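You operate a simulated robot arm through the tools that you are given. There is no shell and no other tool. Be economical: measure what you need, move in short steps, check, and stop when the job is done.

You run a simulated robot arm. Do the job below in one go: nothing can be reset, and whatever is moved stays where it is left.

## Task
Put the green gift mug in the wash sink. Take the blue gift mug and put it on the rubber mat. Fetch the stirring paddle and stand it on the lid rest on the ledge. Take the teal gift beaker on the lid rest on the ledge and put it away on the far edge of the packing table. Any order will do. Set down upright: green gift mug, blue gift mug, stirring paddle, teal gift beaker.

The check looks at the end state, three seconds after you hand in, the way a careful person would. Anything else that was tipped, shoved, dropped, spilled or broken makes it a failure. A push-on lid holds only when it is set on centred and level and pressed home; a screw cap is set on level and turned clockwise until tight.

## Robot
A 6-joint arm with a two-finger parallel gripper on a trunk, on a base that drives. Base frame: it is fixed to the floor where the robot stands at the start and does not move with it; the origin is under the middle of the robot, x ahead of it, y to its left, z up; the surface under the hand at the start is at about z = 860. Lengths are in mm, angles in degrees, forces in N, time in s.
With the tool pointing down near the work surface it reaches from about 300 to 800 mm from the robot's upright axis, wherever it stands. Its first joint turns from -166.0 to 166.0 degrees. Places, roughly: blue gift mug (12x8x10 cm) [500, -100, 900]; far edge of the packing table (80x12 cm) [460, 160, 860]; green gift mug (12x8x10 cm) [500, 100, 900]; lid rest on the ledge (25x22 cm) [2860, -380, 740]; rubber mat (17x24 cm) [2540, 760, 800]; stirring paddle (3x3x32 cm) [2800, 100, 900]; teal gift beaker (6x6x10 cm) [2900, -300, 800]; wash sink [2600, 1800, 700]. Payload 3.43 kg.
Tool frame: the origin (TCP) lies between the finger pads and is the grasp point; the fingertips stand 34 mm ahead of it; z points along the fingers, y is the line along which they close. The gripper opens to 128 mm. The fingers are 24 mm wide and 12 mm thick; the gripper's body (48 by 130 mm) begins 96 mm behind the TCP.
Orientation is that of the tool frame in the base frame, as a unit quaternion [x, y, z, w]. With the fingers straight down and closing along the base's y, the tool's x points along the base's -x, its y along +y and its z along -z.

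## Interface
- The arm moves only by the tool arm_command. Its argument "targets" is text: rows parted by semicolons, each of 7 numbers parted by spaces: the finger opening in mm, from 0 to 128, then the shift along the tool's x, y, z in units of 100 mm (1.0 is 100 mm), then the turn, a rotation vector about the tool's x, y, z in units of 90 degrees (1.0 is 90 degrees). In form: jaw tx ty tz ax ay az; .... A call has 1 to 12 rows; each row is the pose to reach, as a shift and turn from the pose commanded when the call began, along the tool's axes at that moment. A call with a number of a shift or a turn outside -1 to 1 is refused whole. Each row takes 0.2 s and may step no farther than 50 mm and 8.6 degrees from the row before; otherwise, or with a gripper value out of range, the whole call is refused. Where a pose cannot be reached the arm comes as near as it can. A force on the tool above 40 N (or 10 N above the force at the start of the call, whichever is more), or a blocked arm, ends the call early, and 0.2 s more pass. The fingers move at their own pace (about 45 mm/s each) and stop on an object; they squeeze with about 22 N. The grip force told is the motor's: it shows also when the fingers shut on nothing. Time passes only in rows, and 0.2 s behind the last, so rows that repeat a pose let the fingers close. It gives the time, the measured TCP pose, the force on the tool (base axes), the opening and the grip force at its end, in the units of the frame above (readings bear some noise), with the torque about the TCP (base axes, N m) and any sound that the robot's microphone picked up, and new pictures: "pictures" is both (left out), scene, wrist or none.
- Cameras (640 x 400 px; columns grow to the right, rows downward): "scene" is now at [21.1, 158.2, 1506.8]; the picture's right is [0.11, -0.99, 0.00], its down [-0.70, -0.08, -0.71] and it looks along [0.71, 0.08, -0.70] (base axes); focal length 249 px, centre (320, 200). "wrist" rides on the gripper at [76, -11, -160] in the tool frame; the picture's right is [0.15, 0.99, 0.00], its down [-0.88, 0.13, -0.46] and it looks along [-0.45, 0.07, 0.89] (tool axes); focal length 234 px, centre (320, 200). There is no depth. A picture from a camera that has moved, and an enlarged one, comes with that camera's place and axes in the base frame and with its lens.
- roll_base(legs): drives the robot by 1 to 6 legs, each [ahead, turn to the left] in mm and degrees, along the robot's own axes; the way and the turn of a leg run together, so that a leg with both is an arc; at most 1500 mm and 180 degrees a leg. The arm and the cameras ride along, it lands a little off, and it stops where it bumps. It gives what a move gives, and a new picture of the scene camera.
- aim_head(pan, tilt): turns the head with the scene camera to pan (to the left, within 155 degrees either way) and tilt (down, from -29 to 69), counted from straight ahead of the robot. It gives what a move gives, and a new picture of the scene camera.
- enlarge(camera, box): a new picture of the part [left, top, right, bottom] of that camera's present view, enlarged. It takes no simulated time.
- finish_job(): hands the job in; it is judged then, once.

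Work in short steps. Places have to be worked out from the pictures, the camera data and where the tool is seen: move nearer, look again, correct. Check each grasp and each placing, and mend what went wrong. You have 165 turns and 260 pictures in all, those below and enlarged ones among them. Open the gripper and draw the arm clear of the work before you hand the job in, unless the task says otherwise.

The tools are called by a JSON object that holds its "method" and its "body". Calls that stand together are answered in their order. arm_command: Moves the arm, as the interface text tells. Its arguments: {"type":"object","properties":{"targets":{"type":"string"},"pictures":{"type":"string","enum":["both","scene","wrist","none"]}},"required":["targets"]} The other tools are called the same way: roll_base (legs) drives the base; aim_head (pan, tilt) turns the head that bears the scene camera; enlarge (camera, box) takes an enlarged picture of a part of a camera's view; finish_job () hands the job in.

At the start:

```text
t: 0.0
ee_pos: [443.3, 230.1, 1120.2]
ee_rot: [-0.002, 1.0, 0.0, 0.001]
force: [1.0, -0.3, 0.2]
moment: [-0.01, 0.03, -0.01]
finger_gap: 128.0
grasp_force: 0.1
robot x, y, heading: [2.0, -7.2, -0.1]
head pan, tilt: [6.2, 44.5]
```

scene: 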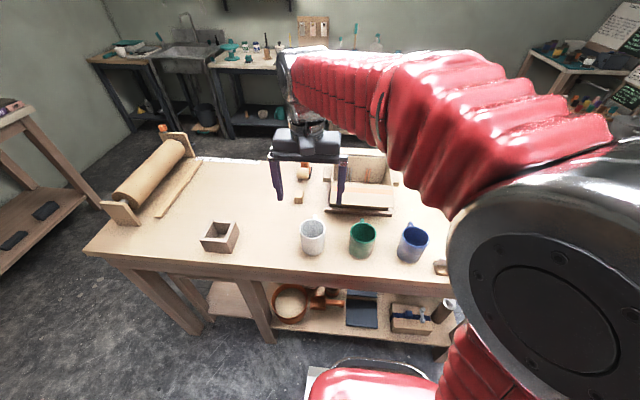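
wrist: 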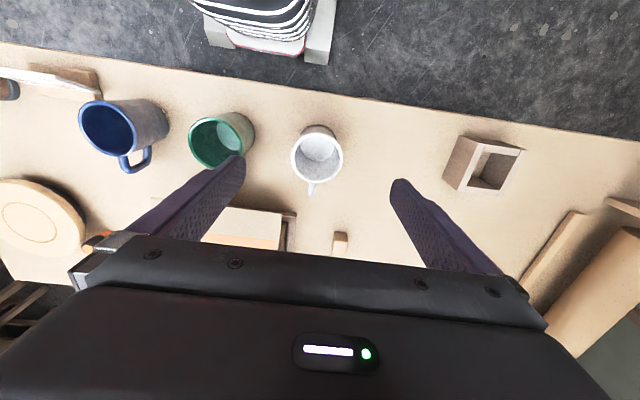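

The pictures show three mugs in a row (white, green, blue) on the table in front of me. I'll enlarge both views to see handles and contents.

{"method": "enlarge", "body": {"camera": "scene", "box": [180, 140, 460, 315]}}

{"method": "enlarge", "body": {"camera": "scene", "box": [80, 0, 400, 160]}}

{"method": "enlarge", "body": {"camera": "wrist", "box": [40, 60, 380, 270]}}

```text
2.29 times, centred on (320, 228) of scene
camera zoom: at [21.1, 158.2, 1506.8], right [0.11, -0.99, 0.0], down [-0.7, -0.08, -0.71], along [0.71, 0.08, -0.7], focal length 569 px, centre (320, 137)
```

zoom: 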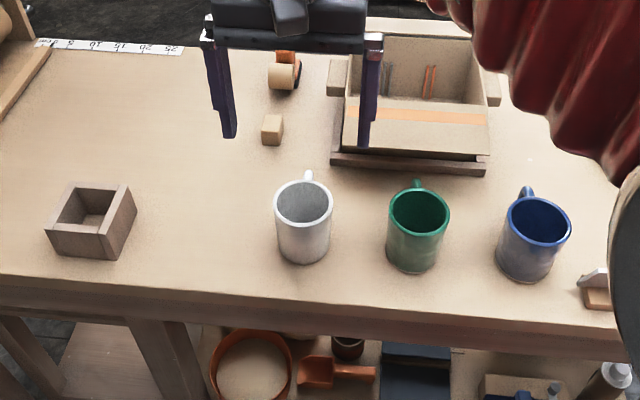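

```text
2.00 times, centred on (240, 80) of scene
camera zoom: at [21.1, 158.2, 1506.8], right [0.11, -0.99, 0.0], down [-0.7, -0.08, -0.71], along [0.71, 0.08, -0.7], focal length 498 px, centre (480, 440)
```

zoom: 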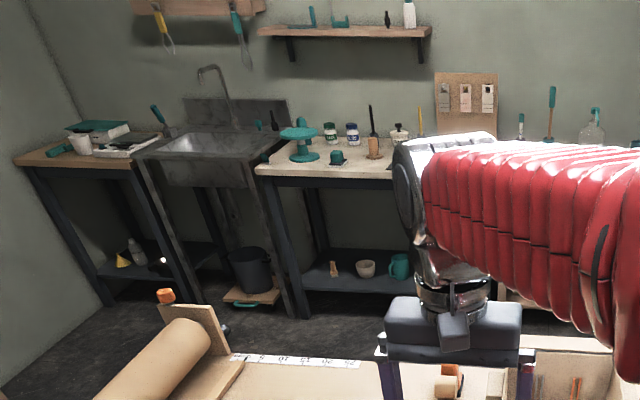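

```text
1.88 times, centred on (210, 165) of wrist
camera zoom: at [366.7, 216.3, 1280.6], right [-0.15, 0.99, 0.0], down [0.88, 0.14, 0.46], along [0.45, 0.07, -0.89], focal length 441 px, centre (527, 266)
```

zoom: 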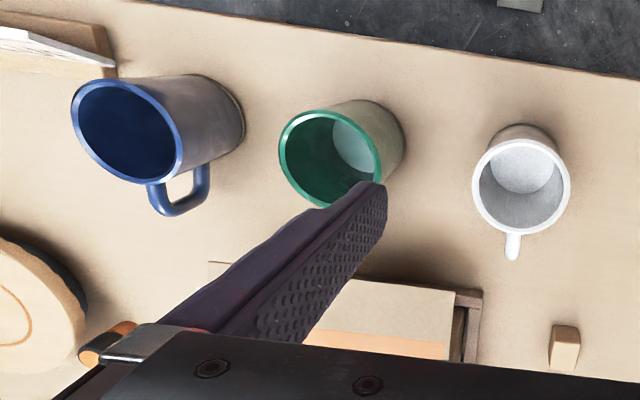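

Mug bodies: green about (467, 88), blue about (470, -53), both with handles pointing away (+x) and height about 100. I'll grasp the blue one first across y, so I start moving over it.

{"method": "arm_command", "body": {"targets": "128 -0.1 -0.33 0.25 0 0 0;128 -0.2 -0.66 0.5 0 0 0;128 -0.25 -1 0.7 0 0 0", "pictures": "none"}}

{"method": "arm_command", "body": {"targets": "128 0 -0.5 0 0 0 0;128 0 -1 0 0 0 0", "pictures": "none"}}

{"method": "arm_command", "body": {"targets": "116 0 -0.42 0 0 0 0;116 0 -0.83 0 0 0 0;116 0 -0.83 0 0 0 0", "pictures": "both"}}

```text
t: 0.8
ee_pos: [469.5, 129.6, 1051.3]
ee_rot: [-0.003, 1.0, 0.0, 0.0]
force: [-0.4, -0.5, 0.0]
moment: [0.02, 0.03, -0.01]
finger_gap: 127.9
grasp_force: 0.1
robot x, y, heading: [-3.3, -6.3, -0.1]
head pan, tilt: [6.2, 44.5]
```

```text
t: 1.4
ee_pos: [468.1, 30.1, 1052.1]
ee_rot: [-0.004, 1.0, 0.0, 0.001]
force: [-0.2, -0.2, 1.1]
moment: [0.01, -0.03, 0.01]
finger_gap: 128.3
grasp_force: 0.1
robot x, y, heading: [3.9, -8.7, 0.0]
head pan, tilt: [6.2, 44.5]
```

```text
t: 2.2
ee_pos: [468.9, -56.2, 1050.3]
ee_rot: [-0.004, 1.0, 0.0, -0.001]
force: [-0.2, -0.9, 0.8]
moment: [0.03, -0.03, -0.03]
finger_gap: 116.2
grasp_force: 0.1
robot x, y, heading: [1.2, -11.2, 0.1]
head pan, tilt: [6.2, 44.5]
camera scene: at [21.1, 158.2, 1506.8], right [0.11, -0.99, 0.0], down [-0.7, -0.08, -0.71], along [0.71, 0.08, -0.7], focal length 249 px, centre (320, 200)
camera wrist: at [392.0, -68.3, 1211.1], right [-0.15, 0.99, 0.0], down [0.88, 0.14, 0.46], along [0.45, 0.07, -0.89], focal length 234 px, centre (320, 200)
```

scene: 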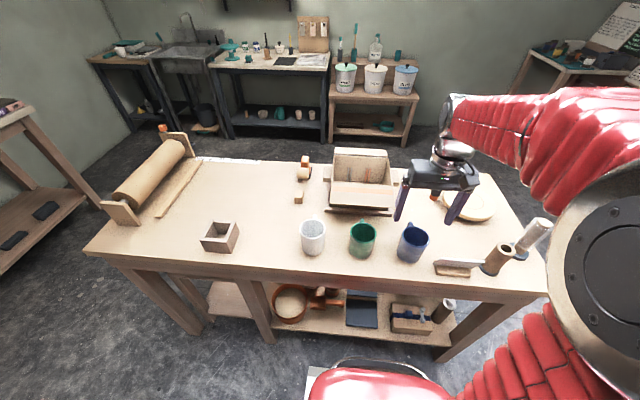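
wrist: 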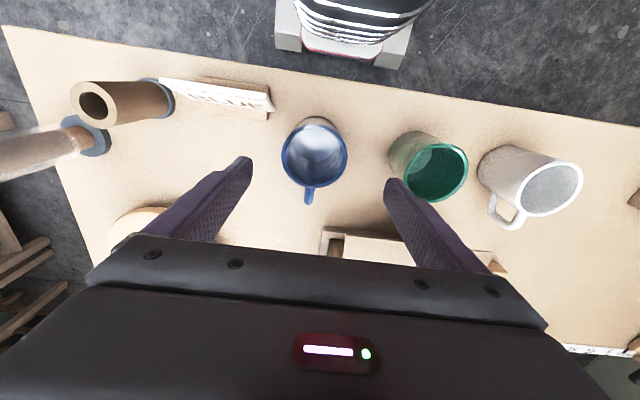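

The rim of the blue mug projects to about (467, -62); a card holder's end lies near y = -130, so I narrow the opening to 100 and descend.

{"method": "arm_command", "body": {"targets": "100 0 -0.06 0 0 0 0;100 0 -0.06 0.1 0 0 0;100 0 -0.06 0.4 0 0 0;100 0 -0.06 0.7 0 0 0", "pictures": "wrist"}}

```text
t: 3.2
ee_pos: [470.5, -60.6, 979.2]
ee_rot: [-0.003, 1.0, -0.001, 0.0]
force: [-1.0, -0.1, 0.1]
moment: [0.01, -0.02, 0.0]
finger_gap: 99.8
grasp_force: 0.1
robot x, y, heading: [-0.9, -9.3, -0.2]
head pan, tilt: [6.2, 44.5]
camera wrist: at [394.1, -72.7, 1140.2], right [-0.15, 0.99, 0.0], down [0.88, 0.14, 0.46], along [0.45, 0.07, -0.89], focal length 234 px, centre (320, 200)
```

wrist: 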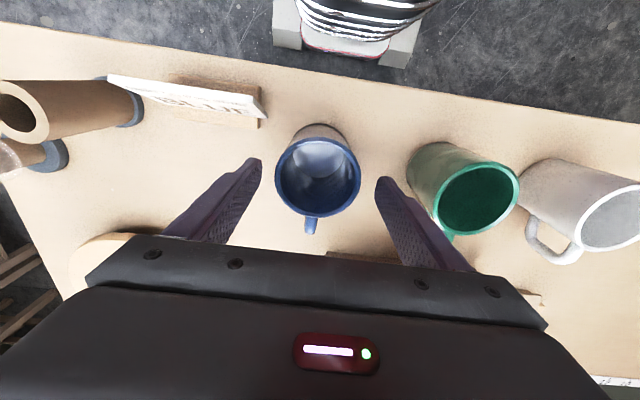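

Fingers straddle the mug evenly and clear the card holder. I descend to z ≈ 908 and close.

{"method": "arm_command", "body": {"targets": "100 0.03 0 0.35 0 0 0;100 0.03 0 0.71 0 0 0;60 0.03 0 0.71 0 0 0;60 0.03 0 0.71 0 0 0;60 0.03 0 0.71 0 0 0;60 0.03 0 0.71 0 0 0", "pictures": "wrist"}}

```text
t: 4.6
ee_pos: [467.1, -59.2, 909.8]
ee_rot: [-0.002, 1.0, 0.0, 0.001]
force: [0.3, 0.7, 0.0]
moment: [-0.01, 0.04, 0.03]
finger_gap: 71.9
grasp_force: 21.7
robot x, y, heading: [3.9, -11.9, 0.2]
head pan, tilt: [6.2, 44.5]
camera wrist: at [391.5, -73.2, 1070.1], right [-0.15, 0.99, 0.0], down [0.88, 0.14, 0.46], along [0.45, 0.07, -0.89], focal length 234 px, centre (320, 200)
```

wrist: 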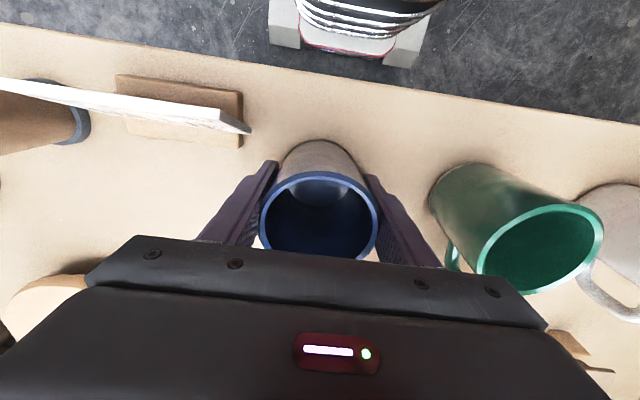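

Gripped at 72 mm, mug bottom about 49 mm below TCP. I lift it straight up and check.

{"method": "arm_command", "body": {"targets": "60 0 0 -0.2 0 0 0;60 0 0 -0.6 0 0 0;60 0 0 -1 0 0 0", "pictures": "none"}}

{"method": "arm_command", "body": {"targets": "60 0.3 0 -0.4 0 0 0;60 0.6 0 -0.8 0 0 0;60 0.9 0 -1 0 0 0", "pictures": "both"}}

{"method": "aim_head", "body": {"pan": 70, "tilt": 30}}

{"method": "aim_head", "body": {"pan": -70, "tilt": 30}}

{"method": "aim_head", "body": {"pan": 0, "tilt": 15}}

```text
t: 5.4
ee_pos: [467.1, -61.2, 1011.0]
ee_rot: [-0.003, 1.0, 0.0, 0.0]
force: [-0.3, -1.0, -2.7]
moment: [-0.01, 0.02, 0.02]
finger_gap: 71.7
grasp_force: 21.9
robot x, y, heading: [1.7, -8.1, 0.1]
head pan, tilt: [6.2, 44.5]
```

```text
t: 6.2
ee_pos: [376.5, -58.9, 1109.1]
ee_rot: [-0.003, 1.0, 0.001, -0.001]
force: [-0.4, -0.8, -3.6]
moment: [0.01, 0.08, -0.01]
finger_gap: 71.8
grasp_force: 21.7
robot x, y, heading: [1.1, -8.3, -0.1]
head pan, tilt: [6.2, 44.5]
camera scene: at [21.3, 158.2, 1506.8], right [0.11, -0.99, 0.0], down [-0.7, -0.08, -0.71], along [0.71, 0.08, -0.7], focal length 249 px, centre (320, 200)
camera wrist: at [300.9, -73.2, 1269.4], right [-0.15, 0.99, 0.0], down [0.88, 0.14, 0.45], along [0.45, 0.07, -0.89], focal length 234 px, centre (320, 200)
```

scene: 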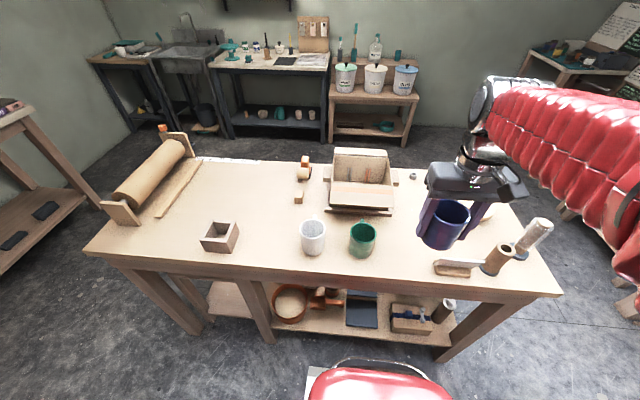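
wrist: 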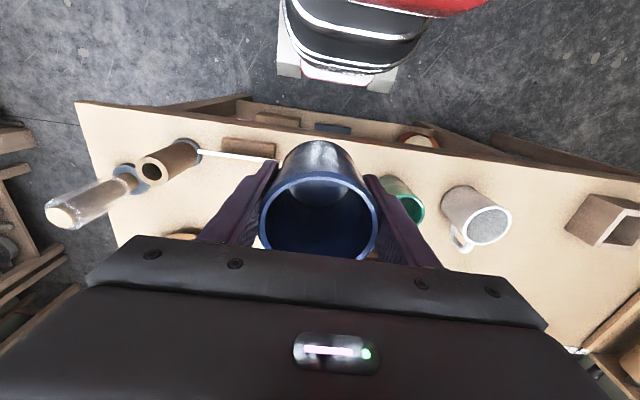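

```text
t: 7.5
ee_pos: [376.9, -60.6, 1109.0]
ee_rot: [-0.003, 1.0, 0.001, 0.001]
force: [-0.3, 0.8, -3.1]
moment: [-0.01, 0.05, 0.01]
finger_gap: 71.8
grasp_force: 22.4
robot x, y, heading: [-0.2, -11.1, -0.0]
head pan, tilt: [70.0, 30.0]
camera scene: at [-29.3, 234.2, 1528.7], right [0.94, -0.34, 0.0], down [-0.17, -0.47, -0.87], along [0.3, 0.81, -0.5], focal length 249 px, centre (320, 200)
```

scene: 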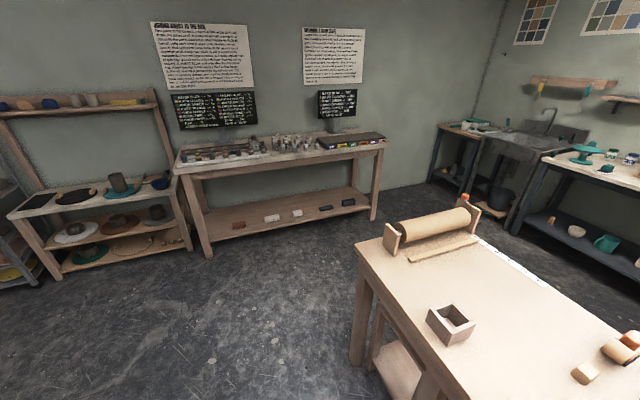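

```text
t: 9.8
ee_pos: [376.4, -60.6, 1108.5]
ee_rot: [-0.002, 1.0, 0.0, 0.0]
force: [0.1, 0.2, -1.8]
moment: [-0.01, 0.06, 0.0]
finger_gap: 72.2
grasp_force: 22.2
robot x, y, heading: [1.5, -7.2, 0.1]
head pan, tilt: [-70.0, 30.0]
camera scene: at [-29.3, 64.3, 1528.7], right [-0.94, -0.34, 0.0], down [-0.17, 0.47, -0.87], along [0.3, -0.81, -0.5], focal length 249 px, centre (320, 200)
```

scene: 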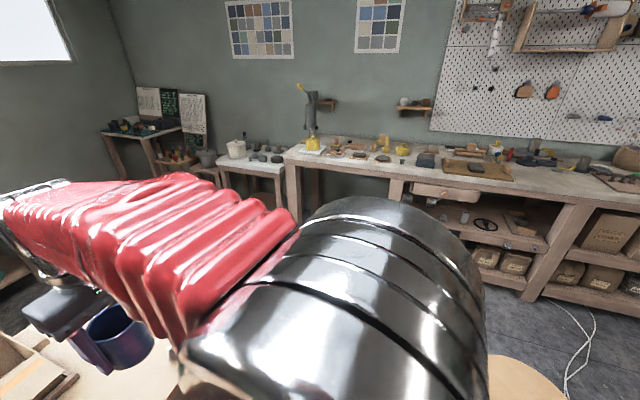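

```text
t: 11.2
ee_pos: [378.1, -59.5, 1107.8]
ee_rot: [-0.002, 1.0, 0.0, 0.0]
force: [0.3, -0.3, -2.3]
moment: [0.01, 0.04, 0.05]
finger_gap: 72.2
grasp_force: 22.3
robot x, y, heading: [-0.8, -10.1, -0.1]
head pan, tilt: [0.0, 15.0]
camera scene: at [33.1, 149.2, 1552.9], right [0.0, -1.0, 0.0], down [-0.26, 0.0, -0.97], along [0.97, 0.0, -0.26], focal length 249 px, centre (320, 200)
```

scene: 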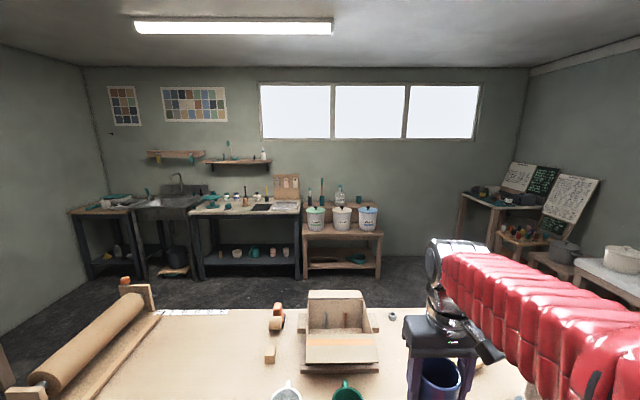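

The blue mug is held securely. The mat is the dark rectangle on the back bench (~(2550, 740)); the left gap between the table (edge y≈920) and the wall shelves (y≈2130) is wide, so I drive around that side in stages.

{"method": "roll_base", "body": {"legs": [[0, 90], [1450, 0], [0, -90]]}}

```text
t: 31.8
ee_pos: [408.2, 1382.9, 1109.0]
ee_rot: [0.023, 1.0, -0.001, 0.0]
force: [0.1, 1.0, -2.7]
moment: [0.02, 0.05, -0.01]
finger_gap: 71.9
grasp_force: 22.0
robot x, y, heading: [36.3, 1490.8, -2.2]
head pan, tilt: [0.0, 15.0]
camera scene: at [77.8, 1644.9, 1552.9], right [-0.05, -1.0, 0.0], down [-0.26, 0.01, -0.97], along [0.96, -0.04, -0.26], focal length 249 px, centre (320, 200)
```

scene: 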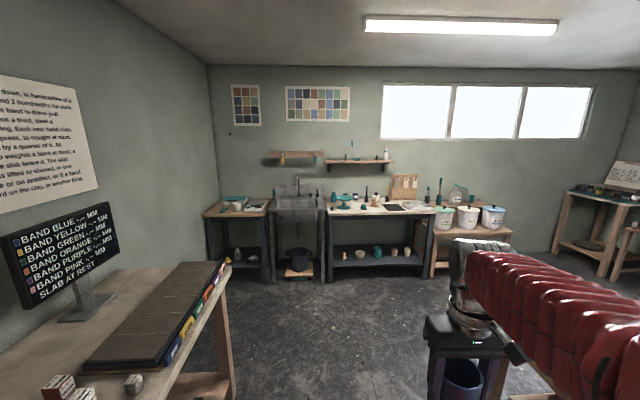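

Robot is at (36, 1491) heading -2°. I continue ahead past the table, then angle over to stand before the mat.

{"method": "roll_base", "body": {"legs": [[1430, 0], [0, -53], [800, 0], [0, 55]]}}

```text
t: 53.1
ee_pos: [2268.6, 633.3, 1110.4]
ee_rot: [0.021, 1.0, 0.0, 0.0]
force: [0.1, 1.1, -3.1]
moment: [0.01, 0.02, -0.01]
finger_gap: 71.9
grasp_force: 21.8
robot x, y, heading: [1890.9, 712.5, -2.5]
head pan, tilt: [0.0, 15.0]
camera scene: at [1934.7, 868.0, 1552.9], right [-0.05, -1.0, 0.0], down [-0.26, 0.01, -0.97], along [0.96, -0.04, -0.26], focal length 249 px, centre (320, 200)
```

scene: 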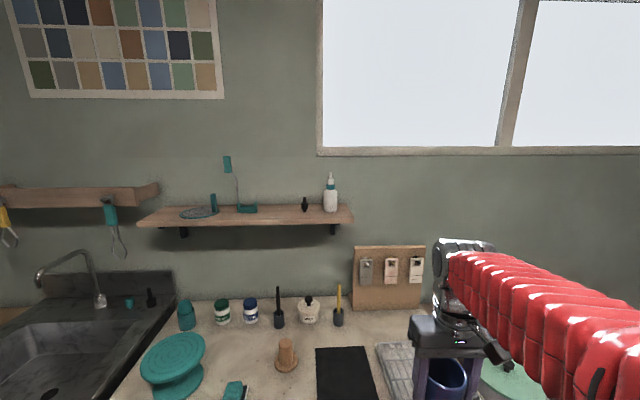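

Now at (1891, 713). I tilt the head down to see the bench top and the mat.

{"method": "aim_head", "body": {"pan": 0, "tilt": 45}}

{"method": "aim_head", "body": {"pan": -40, "tilt": 35}}

```text
t: 54.0
ee_pos: [2268.4, 632.9, 1109.4]
ee_rot: [0.021, 1.0, 0.0, 0.0]
force: [0.0, 0.8, -3.0]
moment: [-0.02, 0.0, 0.0]
finger_gap: 72.1
grasp_force: 22.4
robot x, y, heading: [1893.6, 713.4, -2.7]
head pan, tilt: [0.0, 45.0]
camera scene: at [1922.6, 868.5, 1506.1], right [-0.05, -1.0, 0.0], down [-0.71, 0.03, -0.71], along [0.71, -0.03, -0.71], focal length 249 px, centre (320, 200)
```

scene: 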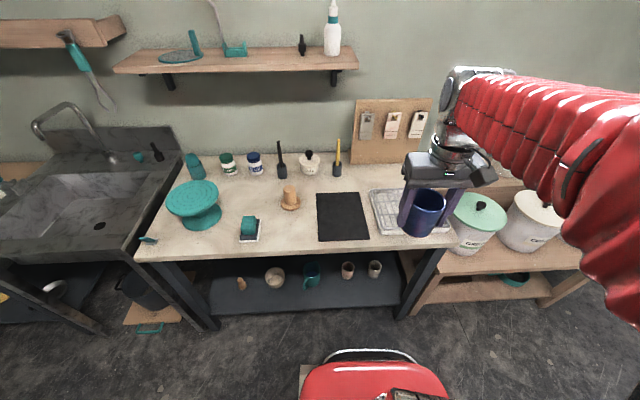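

```text
t: 55.1
ee_pos: [2268.2, 633.8, 1108.8]
ee_rot: [0.021, 1.0, 0.0, 0.0]
force: [0.1, -0.2, -2.8]
moment: [-0.04, 0.06, 0.02]
finger_gap: 72.0
grasp_force: 22.1
robot x, y, heading: [1895.0, 712.6, -2.7]
head pan, tilt: [-40.0, 35.0]
camera scene: at [1906.2, 812.7, 1520.9], right [-0.68, -0.74, 0.0], down [-0.42, 0.39, -0.82], along [0.6, -0.55, -0.57], focal length 249 px, centre (320, 200)
```

scene: 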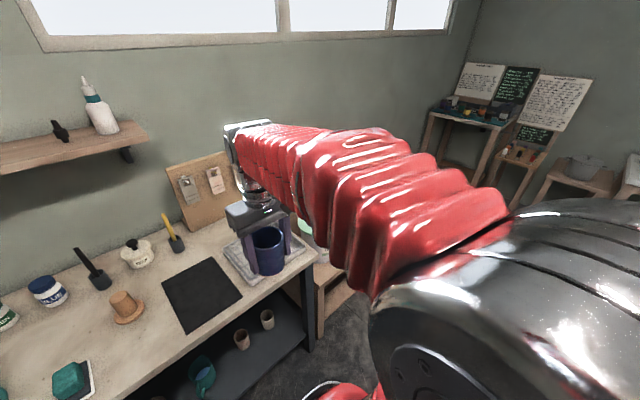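

The mat's centre projects to (2545, 760), spanning x 2433–2675. I extend the arm over it, keeping height.

{"method": "arm_command", "body": {"targets": "60 -0.4 0.2 0 0 0 0;60 -0.8 0.4 0 0 0 0;60 -0.9 0.45 0 0 0 0", "pictures": "none"}}

{"method": "arm_command", "body": {"targets": "60 -0.4 0.2 0 0 0 0;60 -0.8 0.4 0 0 0 0;60 -0.9 0.45 0 0 0 0", "pictures": "none"}}

{"method": "arm_command", "body": {"targets": "60 -0.3 0.2 0.2 0 0 0;60 -0.6 0.4 0.4 0 0 0;60 -0.76 0.46 0.75 0 0 0;60 -0.76 0.46 1 0 0 0", "pictures": "both"}}

```text
t: 55.9
ee_pos: [2358.4, 671.9, 1109.5]
ee_rot: [0.021, 1.0, 0.0, 0.0]
force: [0.5, -0.1, -2.9]
moment: [0.0, 0.02, -0.02]
finger_gap: 72.0
grasp_force: 22.1
robot x, y, heading: [1891.2, 711.5, -2.7]
head pan, tilt: [-40.0, 35.0]
```

```text
t: 56.7
ee_pos: [2451.6, 714.7, 1109.2]
ee_rot: [0.02, 1.0, 0.0, 0.0]
force: [-0.6, 0.7, -3.1]
moment: [-0.03, 0.03, -0.01]
finger_gap: 72.0
grasp_force: 22.2
robot x, y, heading: [1892.4, 715.9, -2.3]
head pan, tilt: [-40.0, 35.0]
```

```text
t: 57.7
ee_pos: [2528.7, 757.9, 1011.5]
ee_rot: [0.021, 1.0, 0.0, 0.001]
force: [0.0, 0.7, -2.6]
moment: [-0.02, 0.05, -0.01]
finger_gap: 72.0
grasp_force: 21.7
robot x, y, heading: [1892.8, 712.8, -2.6]
head pan, tilt: [-40.0, 35.0]
camera scene: at [1906.5, 812.6, 1520.9], right [-0.68, -0.74, 0.0], down [-0.42, 0.39, -0.82], along [0.6, -0.55, -0.57], focal length 249 px, centre (320, 200)
camera wrist: at [2452.3, 748.7, 1171.0], right [-0.11, 0.99, 0.0], down [0.89, 0.09, 0.46], along [0.45, 0.05, -0.89], focal length 234 px, centre (320, 200)
```

scene: 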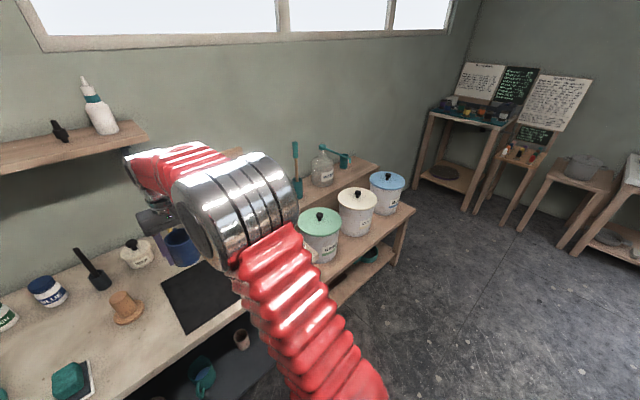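
wrist: 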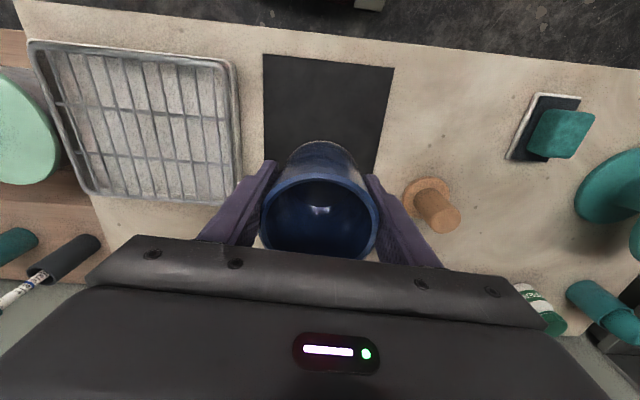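

The mug hangs centred over the mat in y with clear surroundings. I lower it toward z ≈ 855, then feel for contact.

{"method": "arm_command", "body": {"targets": "60 0 0 0.4 0 0 0;60 0 0 0.8 0 0 0;60 0 0 1 0 0 0", "pictures": "none"}}

{"method": "arm_command", "body": {"targets": "60 0 0 0.25 0 0 0;60 0 0 0.42 0 0 0;60 0 0 0.5 0 0 0;60 0 0 0.54 0 0 0;60 0 0 0.57 0 0 0", "pictures": "wrist"}}

```text
t: 58.5
ee_pos: [2529.7, 756.8, 910.6]
ee_rot: [0.02, 1.0, 0.0, 0.0]
force: [-0.2, 0.2, -2.3]
moment: [0.05, 0.04, 0.03]
finger_gap: 72.0
grasp_force: 22.3
robot x, y, heading: [1896.2, 713.6, -2.7]
head pan, tilt: [-40.0, 35.0]
```

```text
t: 59.7
ee_pos: [2530.0, 758.1, 854.3]
ee_rot: [0.02, 1.0, 0.001, 0.001]
force: [-0.1, 6.9, 16.2]
moment: [-0.2, -0.13, 0.09]
finger_gap: 72.3
grasp_force: 22.1
robot x, y, heading: [1891.3, 714.0, -2.6]
head pan, tilt: [-40.0, 35.0]
camera wrist: at [2453.0, 749.4, 1013.5], right [-0.11, 0.99, 0.0], down [0.88, 0.09, 0.46], along [0.46, 0.05, -0.89], focal length 234 px, centre (320, 200)
```

wrist: 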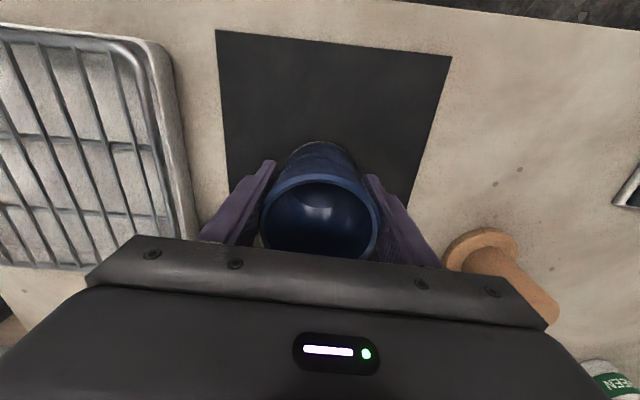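

Contact felt at z 854 (16 N upward). I ease 1 mm, open to 100, and rise.

{"method": "arm_command", "body": {"targets": "60 0 0 -0.01 0 0 0;74 0 0 -0.01 0 0 0;100 0 0 -0.01 0 0 0;100 0 0 -0.01 0 0 0;100 0 0 -0.01 0 0 0;100 0 0 -0.2 0 0 0;100 0 0 -0.6 0 0 0;100 0 0 -1 0 0 0", "pictures": "wrist"}}

```text
t: 61.5
ee_pos: [2531.6, 757.7, 951.1]
ee_rot: [0.021, 1.0, 0.0, -0.001]
force: [0.6, -0.5, -0.3]
moment: [0.01, 0.02, 0.02]
finger_gap: 100.0
grasp_force: 0.0
robot x, y, heading: [1894.6, 711.9, -2.5]
head pan, tilt: [-40.0, 35.0]
camera wrist: at [2454.5, 748.2, 1111.7], right [-0.11, 0.99, 0.0], down [0.89, 0.09, 0.45], along [0.45, 0.05, -0.89], focal length 234 px, centre (320, 200)
```

wrist: 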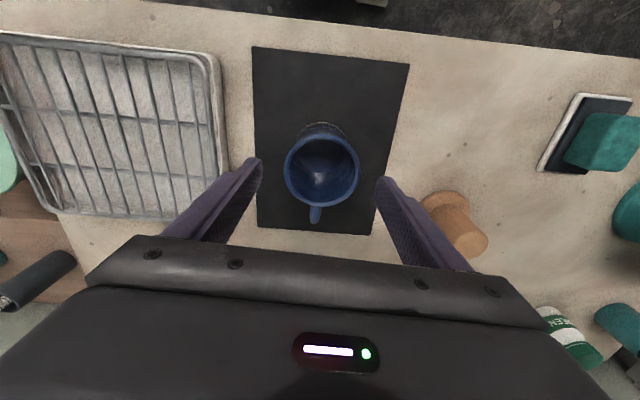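

Blue mug stands upright on the mat. I raise and retract the arm.

{"method": "arm_command", "body": {"targets": "100 0 0 -0.4 0 0 0;100 0.2 0 -0.8 0 0 0;100 0.6 0 -1 0 0 0;100 1 0 -1 0 0 0", "pictures": "none"}}

{"method": "arm_command", "body": {"targets": "100 0.4 0 -0.2 0 0 0;100 0.8 0 -0.4 0 0 0;100 1 -0.3 -0.6 0 0 0", "pictures": "none"}}

{"method": "aim_head", "body": {"pan": -45, "tilt": 25}}

```text
t: 62.5
ee_pos: [2431.0, 763.0, 1051.0]
ee_rot: [0.019, 1.0, 0.001, 0.0]
force: [1.0, -1.1, 0.5]
moment: [-0.01, 0.02, 0.0]
finger_gap: 100.1
grasp_force: 0.1
robot x, y, heading: [1896.1, 711.6, -2.5]
head pan, tilt: [-40.0, 35.0]
```

```text
t: 63.3
ee_pos: [2328.9, 739.4, 1110.7]
ee_rot: [0.02, 1.0, 0.0, -0.002]
force: [-0.1, 0.6, -0.7]
moment: [-0.02, 0.07, -0.01]
finger_gap: 100.1
grasp_force: 0.0
robot x, y, heading: [1893.0, 710.8, -2.6]
head pan, tilt: [-40.0, 35.0]
```

```text
t: 64.0
ee_pos: [2329.3, 739.5, 1109.2]
ee_rot: [0.019, 1.0, 0.0, -0.001]
force: [0.1, -0.1, -1.0]
moment: [-0.02, 0.0, -0.01]
finger_gap: 99.8
grasp_force: 0.1
robot x, y, heading: [1895.3, 712.6, -2.7]
head pan, tilt: [-45.0, 25.0]
camera scene: at [1903.5, 804.2, 1536.6], right [-0.74, -0.67, 0.0], down [-0.29, 0.31, -0.91], along [0.61, -0.67, -0.42], focal length 249 px, centre (320, 200)
```

scene: 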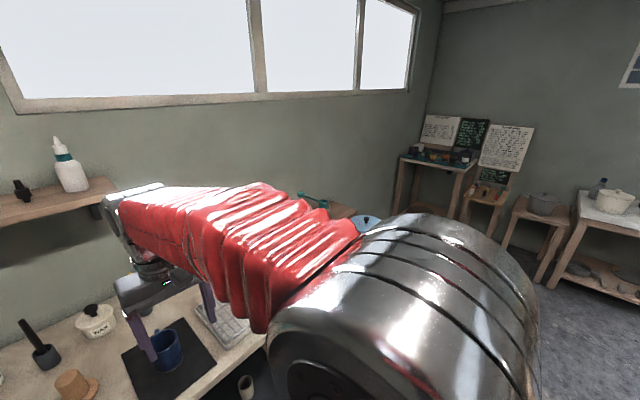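

The arm blocks the view, so I drive to face the ledge at about (1890, -250) and look from there.

{"method": "roll_base", "body": {"legs": [[0, -87.5], [950, 0], [0, 90]]}}

{"method": "aim_head", "body": {"pan": 0, "tilt": 35}}

```text
t: 81.3
ee_pos: [2351.6, -164.2, 1110.4]
ee_rot: [-0.021, 1.0, 0.0, 0.0]
force: [-0.2, -0.2, -0.8]
moment: [-0.05, -0.01, 0.04]
finger_gap: 100.0
grasp_force: 0.1
robot x, y, heading: [1921.3, -266.2, 1.4]
head pan, tilt: [-45.0, 25.0]
camera scene: at [1924.5, -173.7, 1536.6], right [-0.68, -0.73, 0.0], down [-0.31, 0.29, -0.91], along [0.66, -0.62, -0.42], focal length 249 px, centre (320, 200)
```

scene: 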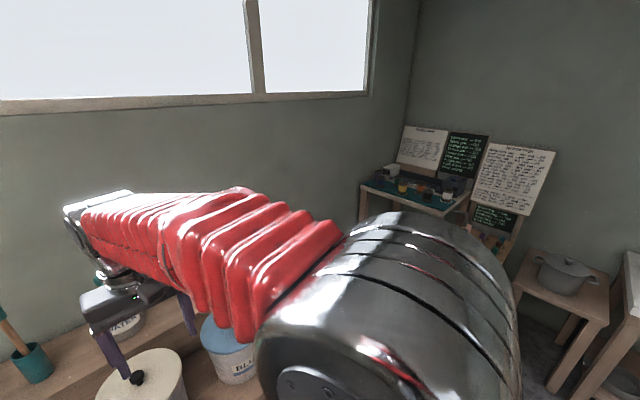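

```text
t: 82.5
ee_pos: [2351.4, -165.3, 1110.5]
ee_rot: [-0.021, 1.0, 0.0, 0.0]
force: [0.2, -0.4, -0.7]
moment: [-0.01, -0.03, 0.0]
finger_gap: 100.0
grasp_force: 0.1
robot x, y, heading: [1921.0, -266.0, 1.9]
head pan, tilt: [0.0, 35.0]
camera scene: at [1945.3, -107.9, 1520.9], right [0.03, -1.0, 0.0], down [-0.57, -0.02, -0.82], along [0.82, 0.03, -0.57], focal length 249 px, centre (320, 200)
```

scene: 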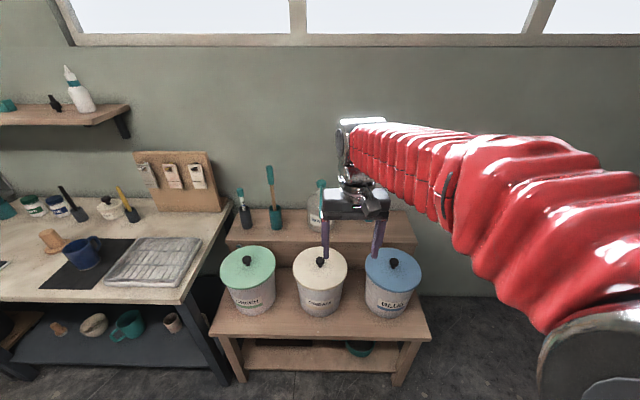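

The ledge (x ≈ 2760–2960, z ≈ 740) sits behind the bins; the paddle stands at about (2800, 100). For the beaker I'll approach from the right end of the ledge; first I pull the arm in a bit, then drive there.

{"method": "arm_command", "body": {"targets": "100 0.4 0 0 0 0 0;100 0.8 0 0 0 0 0", "pictures": "none"}}

{"method": "roll_base", "body": {"legs": [[0, -62], [960, 0]]}}

```text
t: 83.1
ee_pos: [2271.3, -169.2, 1111.9]
ee_rot: [-0.021, 1.0, 0.0, 0.001]
force: [0.0, -1.5, 0.4]
moment: [0.03, 0.03, -0.01]
finger_gap: 99.9
grasp_force: 0.0
robot x, y, heading: [1921.6, -266.5, 1.9]
head pan, tilt: [0.0, 35.0]
```

```text
t: 93.7
ee_pos: [2649.6, -1385.7, 1110.5]
ee_rot: [0.499, 0.867, 0.0, 0.0]
force: [-0.3, 0.6, 0.5]
moment: [-0.01, 0.01, 0.01]
finger_gap: 100.0
grasp_force: 0.1
robot x, y, heading: [2404.0, -1121.2, -60.1]
head pan, tilt: [0.0, 35.0]
camera scene: at [2553.4, -1068.0, 1520.9], right [-0.87, -0.5, 0.0], down [-0.28, 0.5, -0.82], along [0.41, -0.71, -0.57], focal length 249 px, centre (320, 200)
```

scene: 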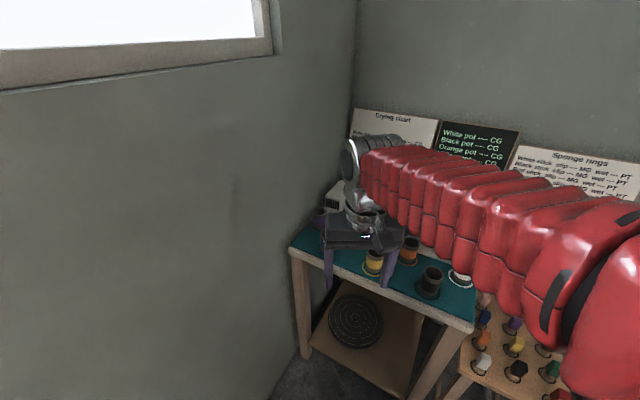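

At (2404, -1121). I turn left toward the ledge and look.

{"method": "roll_base", "body": {"legs": [[0, 118]]}}

{"method": "aim_head", "body": {"pan": 5, "tilt": 45}}

```text
t: 101.4
ee_pos: [2514.8, -776.4, 1111.7]
ee_rot: [-0.494, 0.87, 0.0, 0.0]
force: [0.3, 0.0, 0.3]
moment: [0.0, -0.02, -0.02]
finger_gap: 99.9
grasp_force: 0.0
robot x, y, heading: [2432.9, -1139.6, 58.8]
head pan, tilt: [0.0, 35.0]
camera scene: at [2316.0, -1034.0, 1520.9], right [0.86, -0.52, 0.0], down [-0.3, -0.49, -0.82], along [0.42, 0.7, -0.57], focal length 249 px, centre (320, 200)
```

scene: 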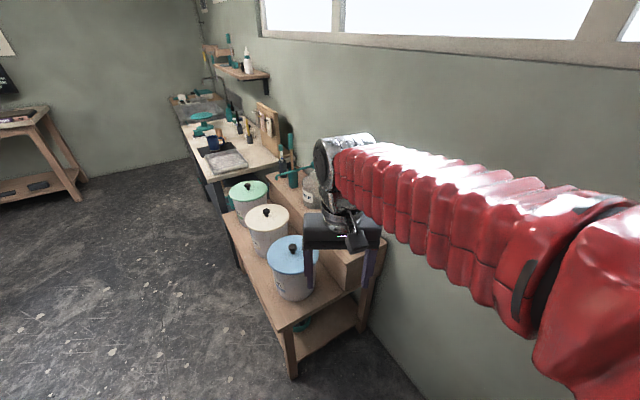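

```text
t: 102.1
ee_pos: [2515.1, -776.9, 1111.6]
ee_rot: [-0.494, 0.869, 0.0, -0.001]
force: [-0.1, 0.7, 0.4]
moment: [-0.02, -0.02, -0.02]
finger_gap: 99.9
grasp_force: 0.2
robot x, y, heading: [2437.0, -1137.2, 58.8]
head pan, tilt: [5.0, 45.0]
camera scene: at [2306.3, -1036.4, 1506.1], right [0.9, -0.44, 0.0], down [-0.31, -0.63, -0.71], along [0.31, 0.63, -0.71], focal length 249 px, centre (320, 200)
```

scene: 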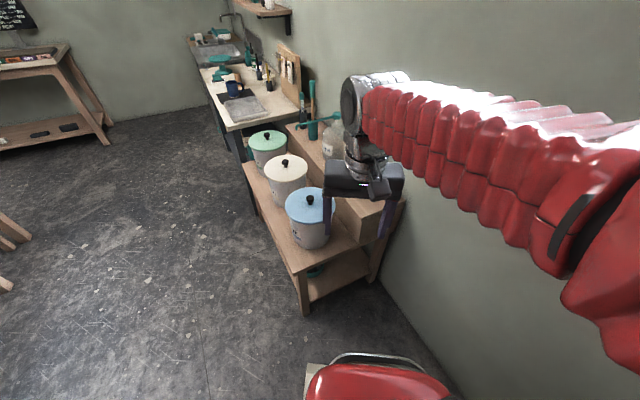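

Path ahead is clear; I drive 280 mm closer and use the wrist camera for the ledge.

{"method": "roll_base", "body": {"legs": [[280, 0]]}}

{"method": "arm_command", "body": {"targets": "100 0 0 0 0 0 0", "pictures": "wrist"}}

```text
t: 104.5
ee_pos: [2659.1, -536.9, 1112.5]
ee_rot: [-0.496, 0.869, 0.0, 0.001]
force: [0.3, -0.3, -0.5]
moment: [0.01, -0.03, 0.0]
finger_gap: 99.8
grasp_force: 0.1
robot x, y, heading: [2582.4, -902.4, 58.9]
head pan, tilt: [5.0, 45.0]
camera scene: at [2450.3, -797.8, 1506.1], right [0.9, -0.44, 0.0], down [-0.31, -0.64, -0.71], along [0.31, 0.64, -0.71], focal length 249 px, centre (320, 200)
```

scene: 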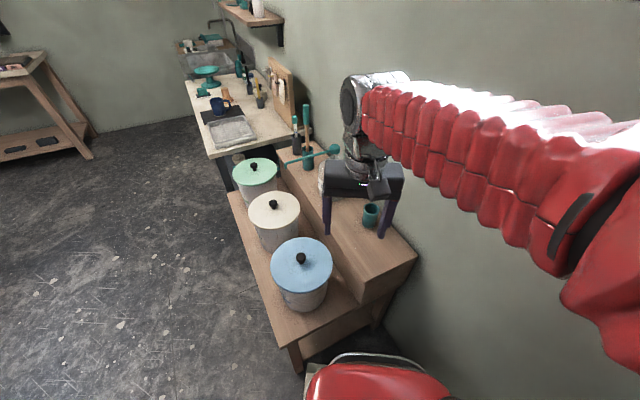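

```text
t: 104.8
ee_pos: [2657.9, -536.8, 1113.9]
ee_rot: [-0.495, 0.869, 0.0, 0.0]
force: [-0.4, -0.8, 0.1]
moment: [0.01, -0.01, -0.02]
finger_gap: 100.0
grasp_force: 0.0
robot x, y, heading: [2579.9, -900.2, 58.8]
head pan, tilt: [5.0, 45.0]
camera wrist: at [2629.0, -609.2, 1272.8], right [-0.93, 0.38, 0.0], down [0.34, 0.82, 0.46], along [0.17, 0.42, -0.89], focal length 234 px, centre (320, 200)
```

wrist: 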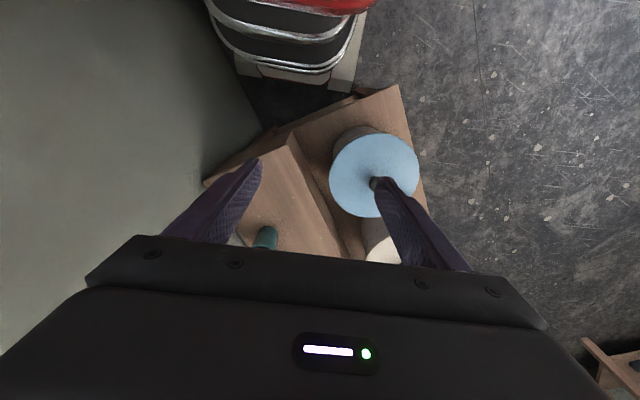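

Beaker is at about (2902, -311) close to the wall. I enlarge both views for its neighbours.

{"method": "enlarge", "body": {"camera": "scene", "box": [260, 90, 430, 270]}}

{"method": "enlarge", "body": {"camera": "wrist", "box": [180, 120, 420, 270]}}

```text
2.22 times, centred on (345, 180) of scene
camera zoom: at [2450.3, -797.8, 1506.1], right [0.9, -0.44, 0.0], down [-0.31, -0.64, -0.71], along [0.31, 0.64, -0.71], focal length 553 px, centre (264, 244)
```

zoom: 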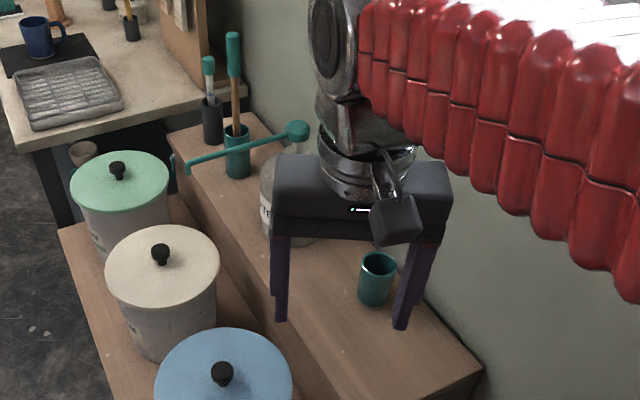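

```text
2.67 times, centred on (300, 195) of wrist
camera zoom: at [2629.0, -609.2, 1272.8], right [-0.93, 0.38, 0.0], down [0.34, 0.82, 0.46], along [0.17, 0.42, -0.89], focal length 624 px, centre (373, 213)
```

zoom: 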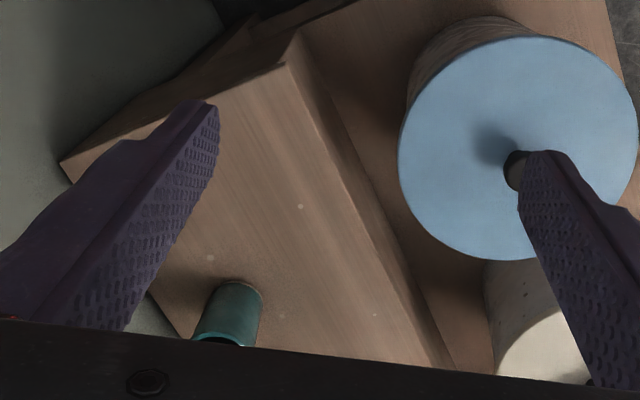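

The beaker has free room along y. I turn the tool so that the fingers close along base y, keeping the body clear of the wall.

{"method": "arm_command", "body": {"targets": "100 0 0 0 0 0 0.093;100 0 0 0 0 0 0.186;100 0 0 0 0 0 0.28;100 0 0 0 0 0 0.373;100 0 0 0 0 0 0.467;100 0 0 0 0 0 0.56;100 0 0 0 0 0 0.653", "pictures": "wrist"}}

```text
t: 106.5
ee_pos: [2658.4, -537.1, 1113.3]
ee_rot: [-0.004, 1.0, 0.0, -0.001]
force: [-0.6, 1.0, -0.2]
moment: [-0.02, 0.01, 0.0]
finger_gap: 100.2
grasp_force: 0.1
robot x, y, heading: [2582.3, -905.4, 59.3]
head pan, tilt: [5.0, 45.0]
camera wrist: at [2581.9, -550.1, 1273.5], right [-0.16, 0.99, 0.0], down [0.88, 0.14, 0.46], along [0.45, 0.07, -0.89], focal length 234 px, centre (320, 200)
```

wrist: 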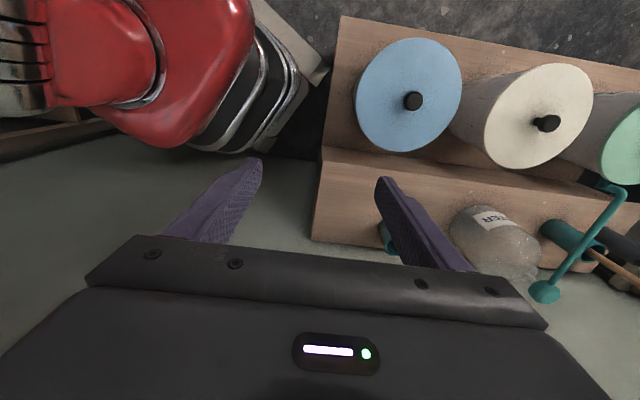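

Clear view: only the beaker is on the right half of the ledge, jug about y = -69. I move above the beaker.

{"method": "arm_command", "body": {"targets": "100 -0.3 0.3 0 0 0 0;100 -0.6 0.6 0 0 0 0;100 -0.85 0.8 0.1 0 0 0", "pictures": "none"}}

{"method": "arm_command", "body": {"targets": "100 -0.3 0.3 0.2 0 0 0;100 -0.6 0.6 0.4 0 0 0;100 -0.85 0.8 0.6 0 0 0", "pictures": "both"}}

```text
t: 107.2
ee_pos: [2741.6, -458.1, 1101.7]
ee_rot: [-0.006, 1.0, 0.0, -0.001]
force: [-0.2, 0.8, 0.7]
moment: [0.0, -0.03, 0.0]
finger_gap: 100.1
grasp_force: 0.0
robot x, y, heading: [2582.8, -900.0, 59.4]
head pan, tilt: [5.0, 45.0]
```

```text
t: 108.0
ee_pos: [2826.1, -376.9, 1043.2]
ee_rot: [-0.006, 1.0, 0.0, 0.0]
force: [0.4, 0.0, 0.4]
moment: [0.02, 0.0, 0.0]
finger_gap: 100.0
grasp_force: 0.0
robot x, y, heading: [2582.3, -901.0, 58.8]
head pan, tilt: [5.0, 45.0]
camera scene: at [2450.3, -797.8, 1506.1], right [0.9, -0.44, 0.0], down [-0.31, -0.64, -0.71], along [0.31, 0.64, -0.71], focal length 249 px, centre (320, 200)
camera wrist: at [2750.4, -390.4, 1204.0], right [-0.16, 0.99, 0.0], down [0.88, 0.14, 0.46], along [0.45, 0.07, -0.89], focal length 234 px, centre (320, 200)
```

scene: 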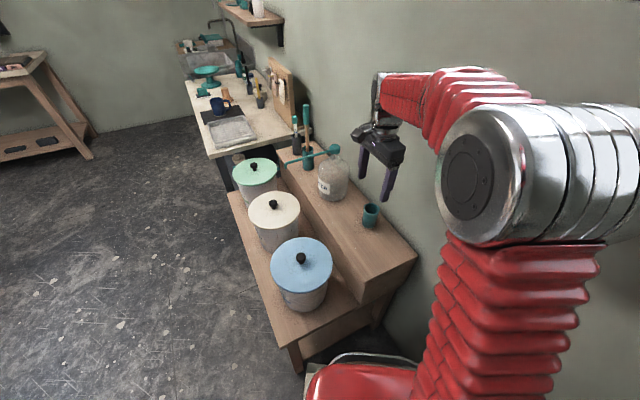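
wrist: 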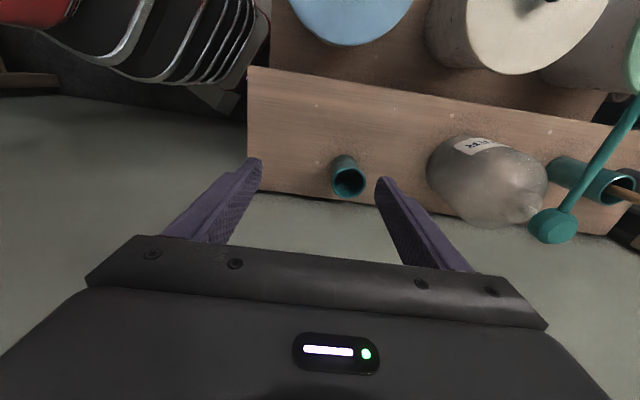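

Beaker centre ≈ (2895, -320). I align above it and come down to z ≈ 945.

{"method": "arm_command", "body": {"targets": "100 -0.3 0.25 0.2 0 0 0;100 -0.6 0.5 0.4 0 0 0;100 -0.69 0.57 0.7 0 0 0;100 -0.69 0.57 1 0 0 0", "pictures": "both"}}

```text
t: 109.0
ee_pos: [2895.3, -316.6, 944.2]
ee_rot: [-0.006, 1.0, 0.0, 0.0]
force: [-0.2, -0.3, 0.6]
moment: [-0.01, 0.02, 0.03]
finger_gap: 100.1
grasp_force: 0.0
robot x, y, heading: [2581.7, -901.1, 58.8]
head pan, tilt: [5.0, 45.0]
camera scene: at [2450.5, -797.5, 1506.1], right [0.9, -0.44, 0.0], down [-0.31, -0.64, -0.71], along [0.31, 0.64, -0.71], focal length 249 px, centre (320, 200)
camera wrist: at [2819.3, -329.8, 1104.0], right [-0.16, 0.99, 0.0], down [0.88, 0.14, 0.46], along [0.45, 0.07, -0.89], focal length 234 px, centre (320, 200)
```

scene: 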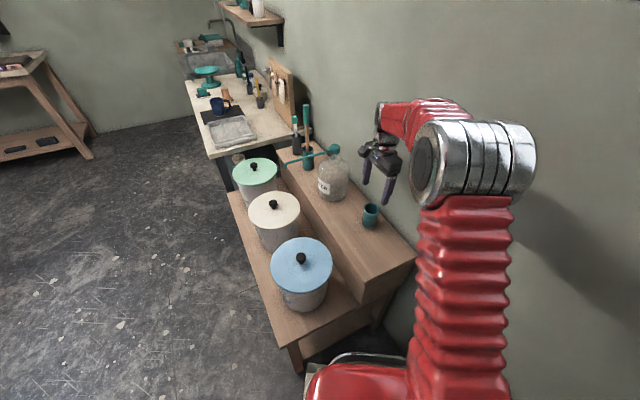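
wrist: 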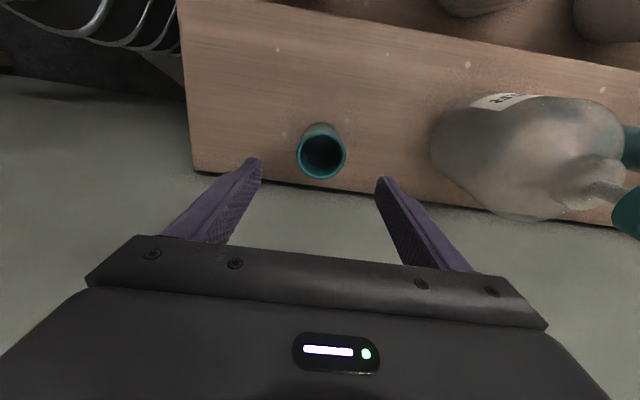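

Fingers straddle it, jug is clear. I descend in two moves to z ≈ 790.

{"method": "arm_command", "body": {"targets": "100 -0.04 0 0.4 0 0 0;100 -0.05 0 0.8 0 0 0;100 -0.05 0 1 0 0 0", "pictures": "wrist"}}

```text
t: 109.8
ee_pos: [2900.1, -316.8, 842.9]
ee_rot: [-0.006, 1.0, -0.001, 0.0]
force: [0.4, -0.8, -0.2]
moment: [0.02, 0.04, 0.02]
finger_gap: 100.2
grasp_force: 0.0
robot x, y, heading: [2582.7, -901.1, 59.0]
head pan, tilt: [5.0, 45.0]
camera wrist: at [2823.4, -330.6, 1002.6], right [-0.16, 0.99, 0.0], down [0.88, 0.14, 0.46], along [0.45, 0.07, -0.89], focal length 234 px, centre (320, 200)
```

wrist: 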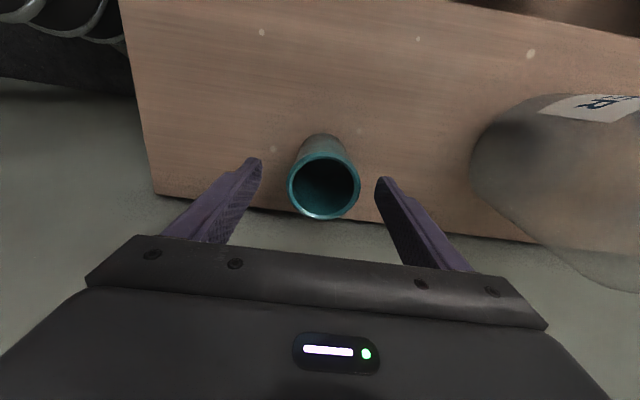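

Well aligned. Final descent and close.

{"method": "arm_command", "body": {"targets": "100 0.02 0 0.3 0 0 0;100 0.02 0 0.54 0 0 0;40 0.02 0 0.54 0 0 0;40 0.02 0 0.54 0 0 0;40 0.02 0 0.54 0 0 0;40 0.02 0 0.54 0 0 0;40 0.02 0 0.54 0 0 0", "pictures": "wrist"}}

```text
t: 111.5
ee_pos: [2898.2, -315.7, 789.1]
ee_rot: [-0.006, 1.0, 0.0, 0.0]
force: [1.0, 1.5, 2.2]
moment: [0.03, -0.07, -0.01]
finger_gap: 57.3
grasp_force: 22.0
robot x, y, heading: [2583.0, -900.2, 58.7]
head pan, tilt: [5.0, 45.0]
camera wrist: at [2822.0, -330.5, 948.8], right [-0.16, 0.99, 0.0], down [0.88, 0.14, 0.46], along [0.45, 0.07, -0.89], focal length 234 px, centre (320, 200)
```

wrist: 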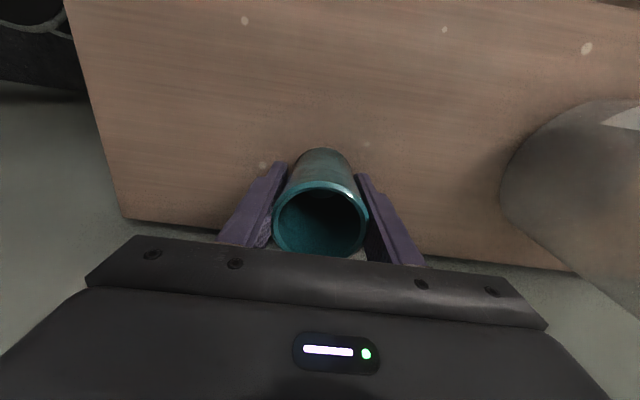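

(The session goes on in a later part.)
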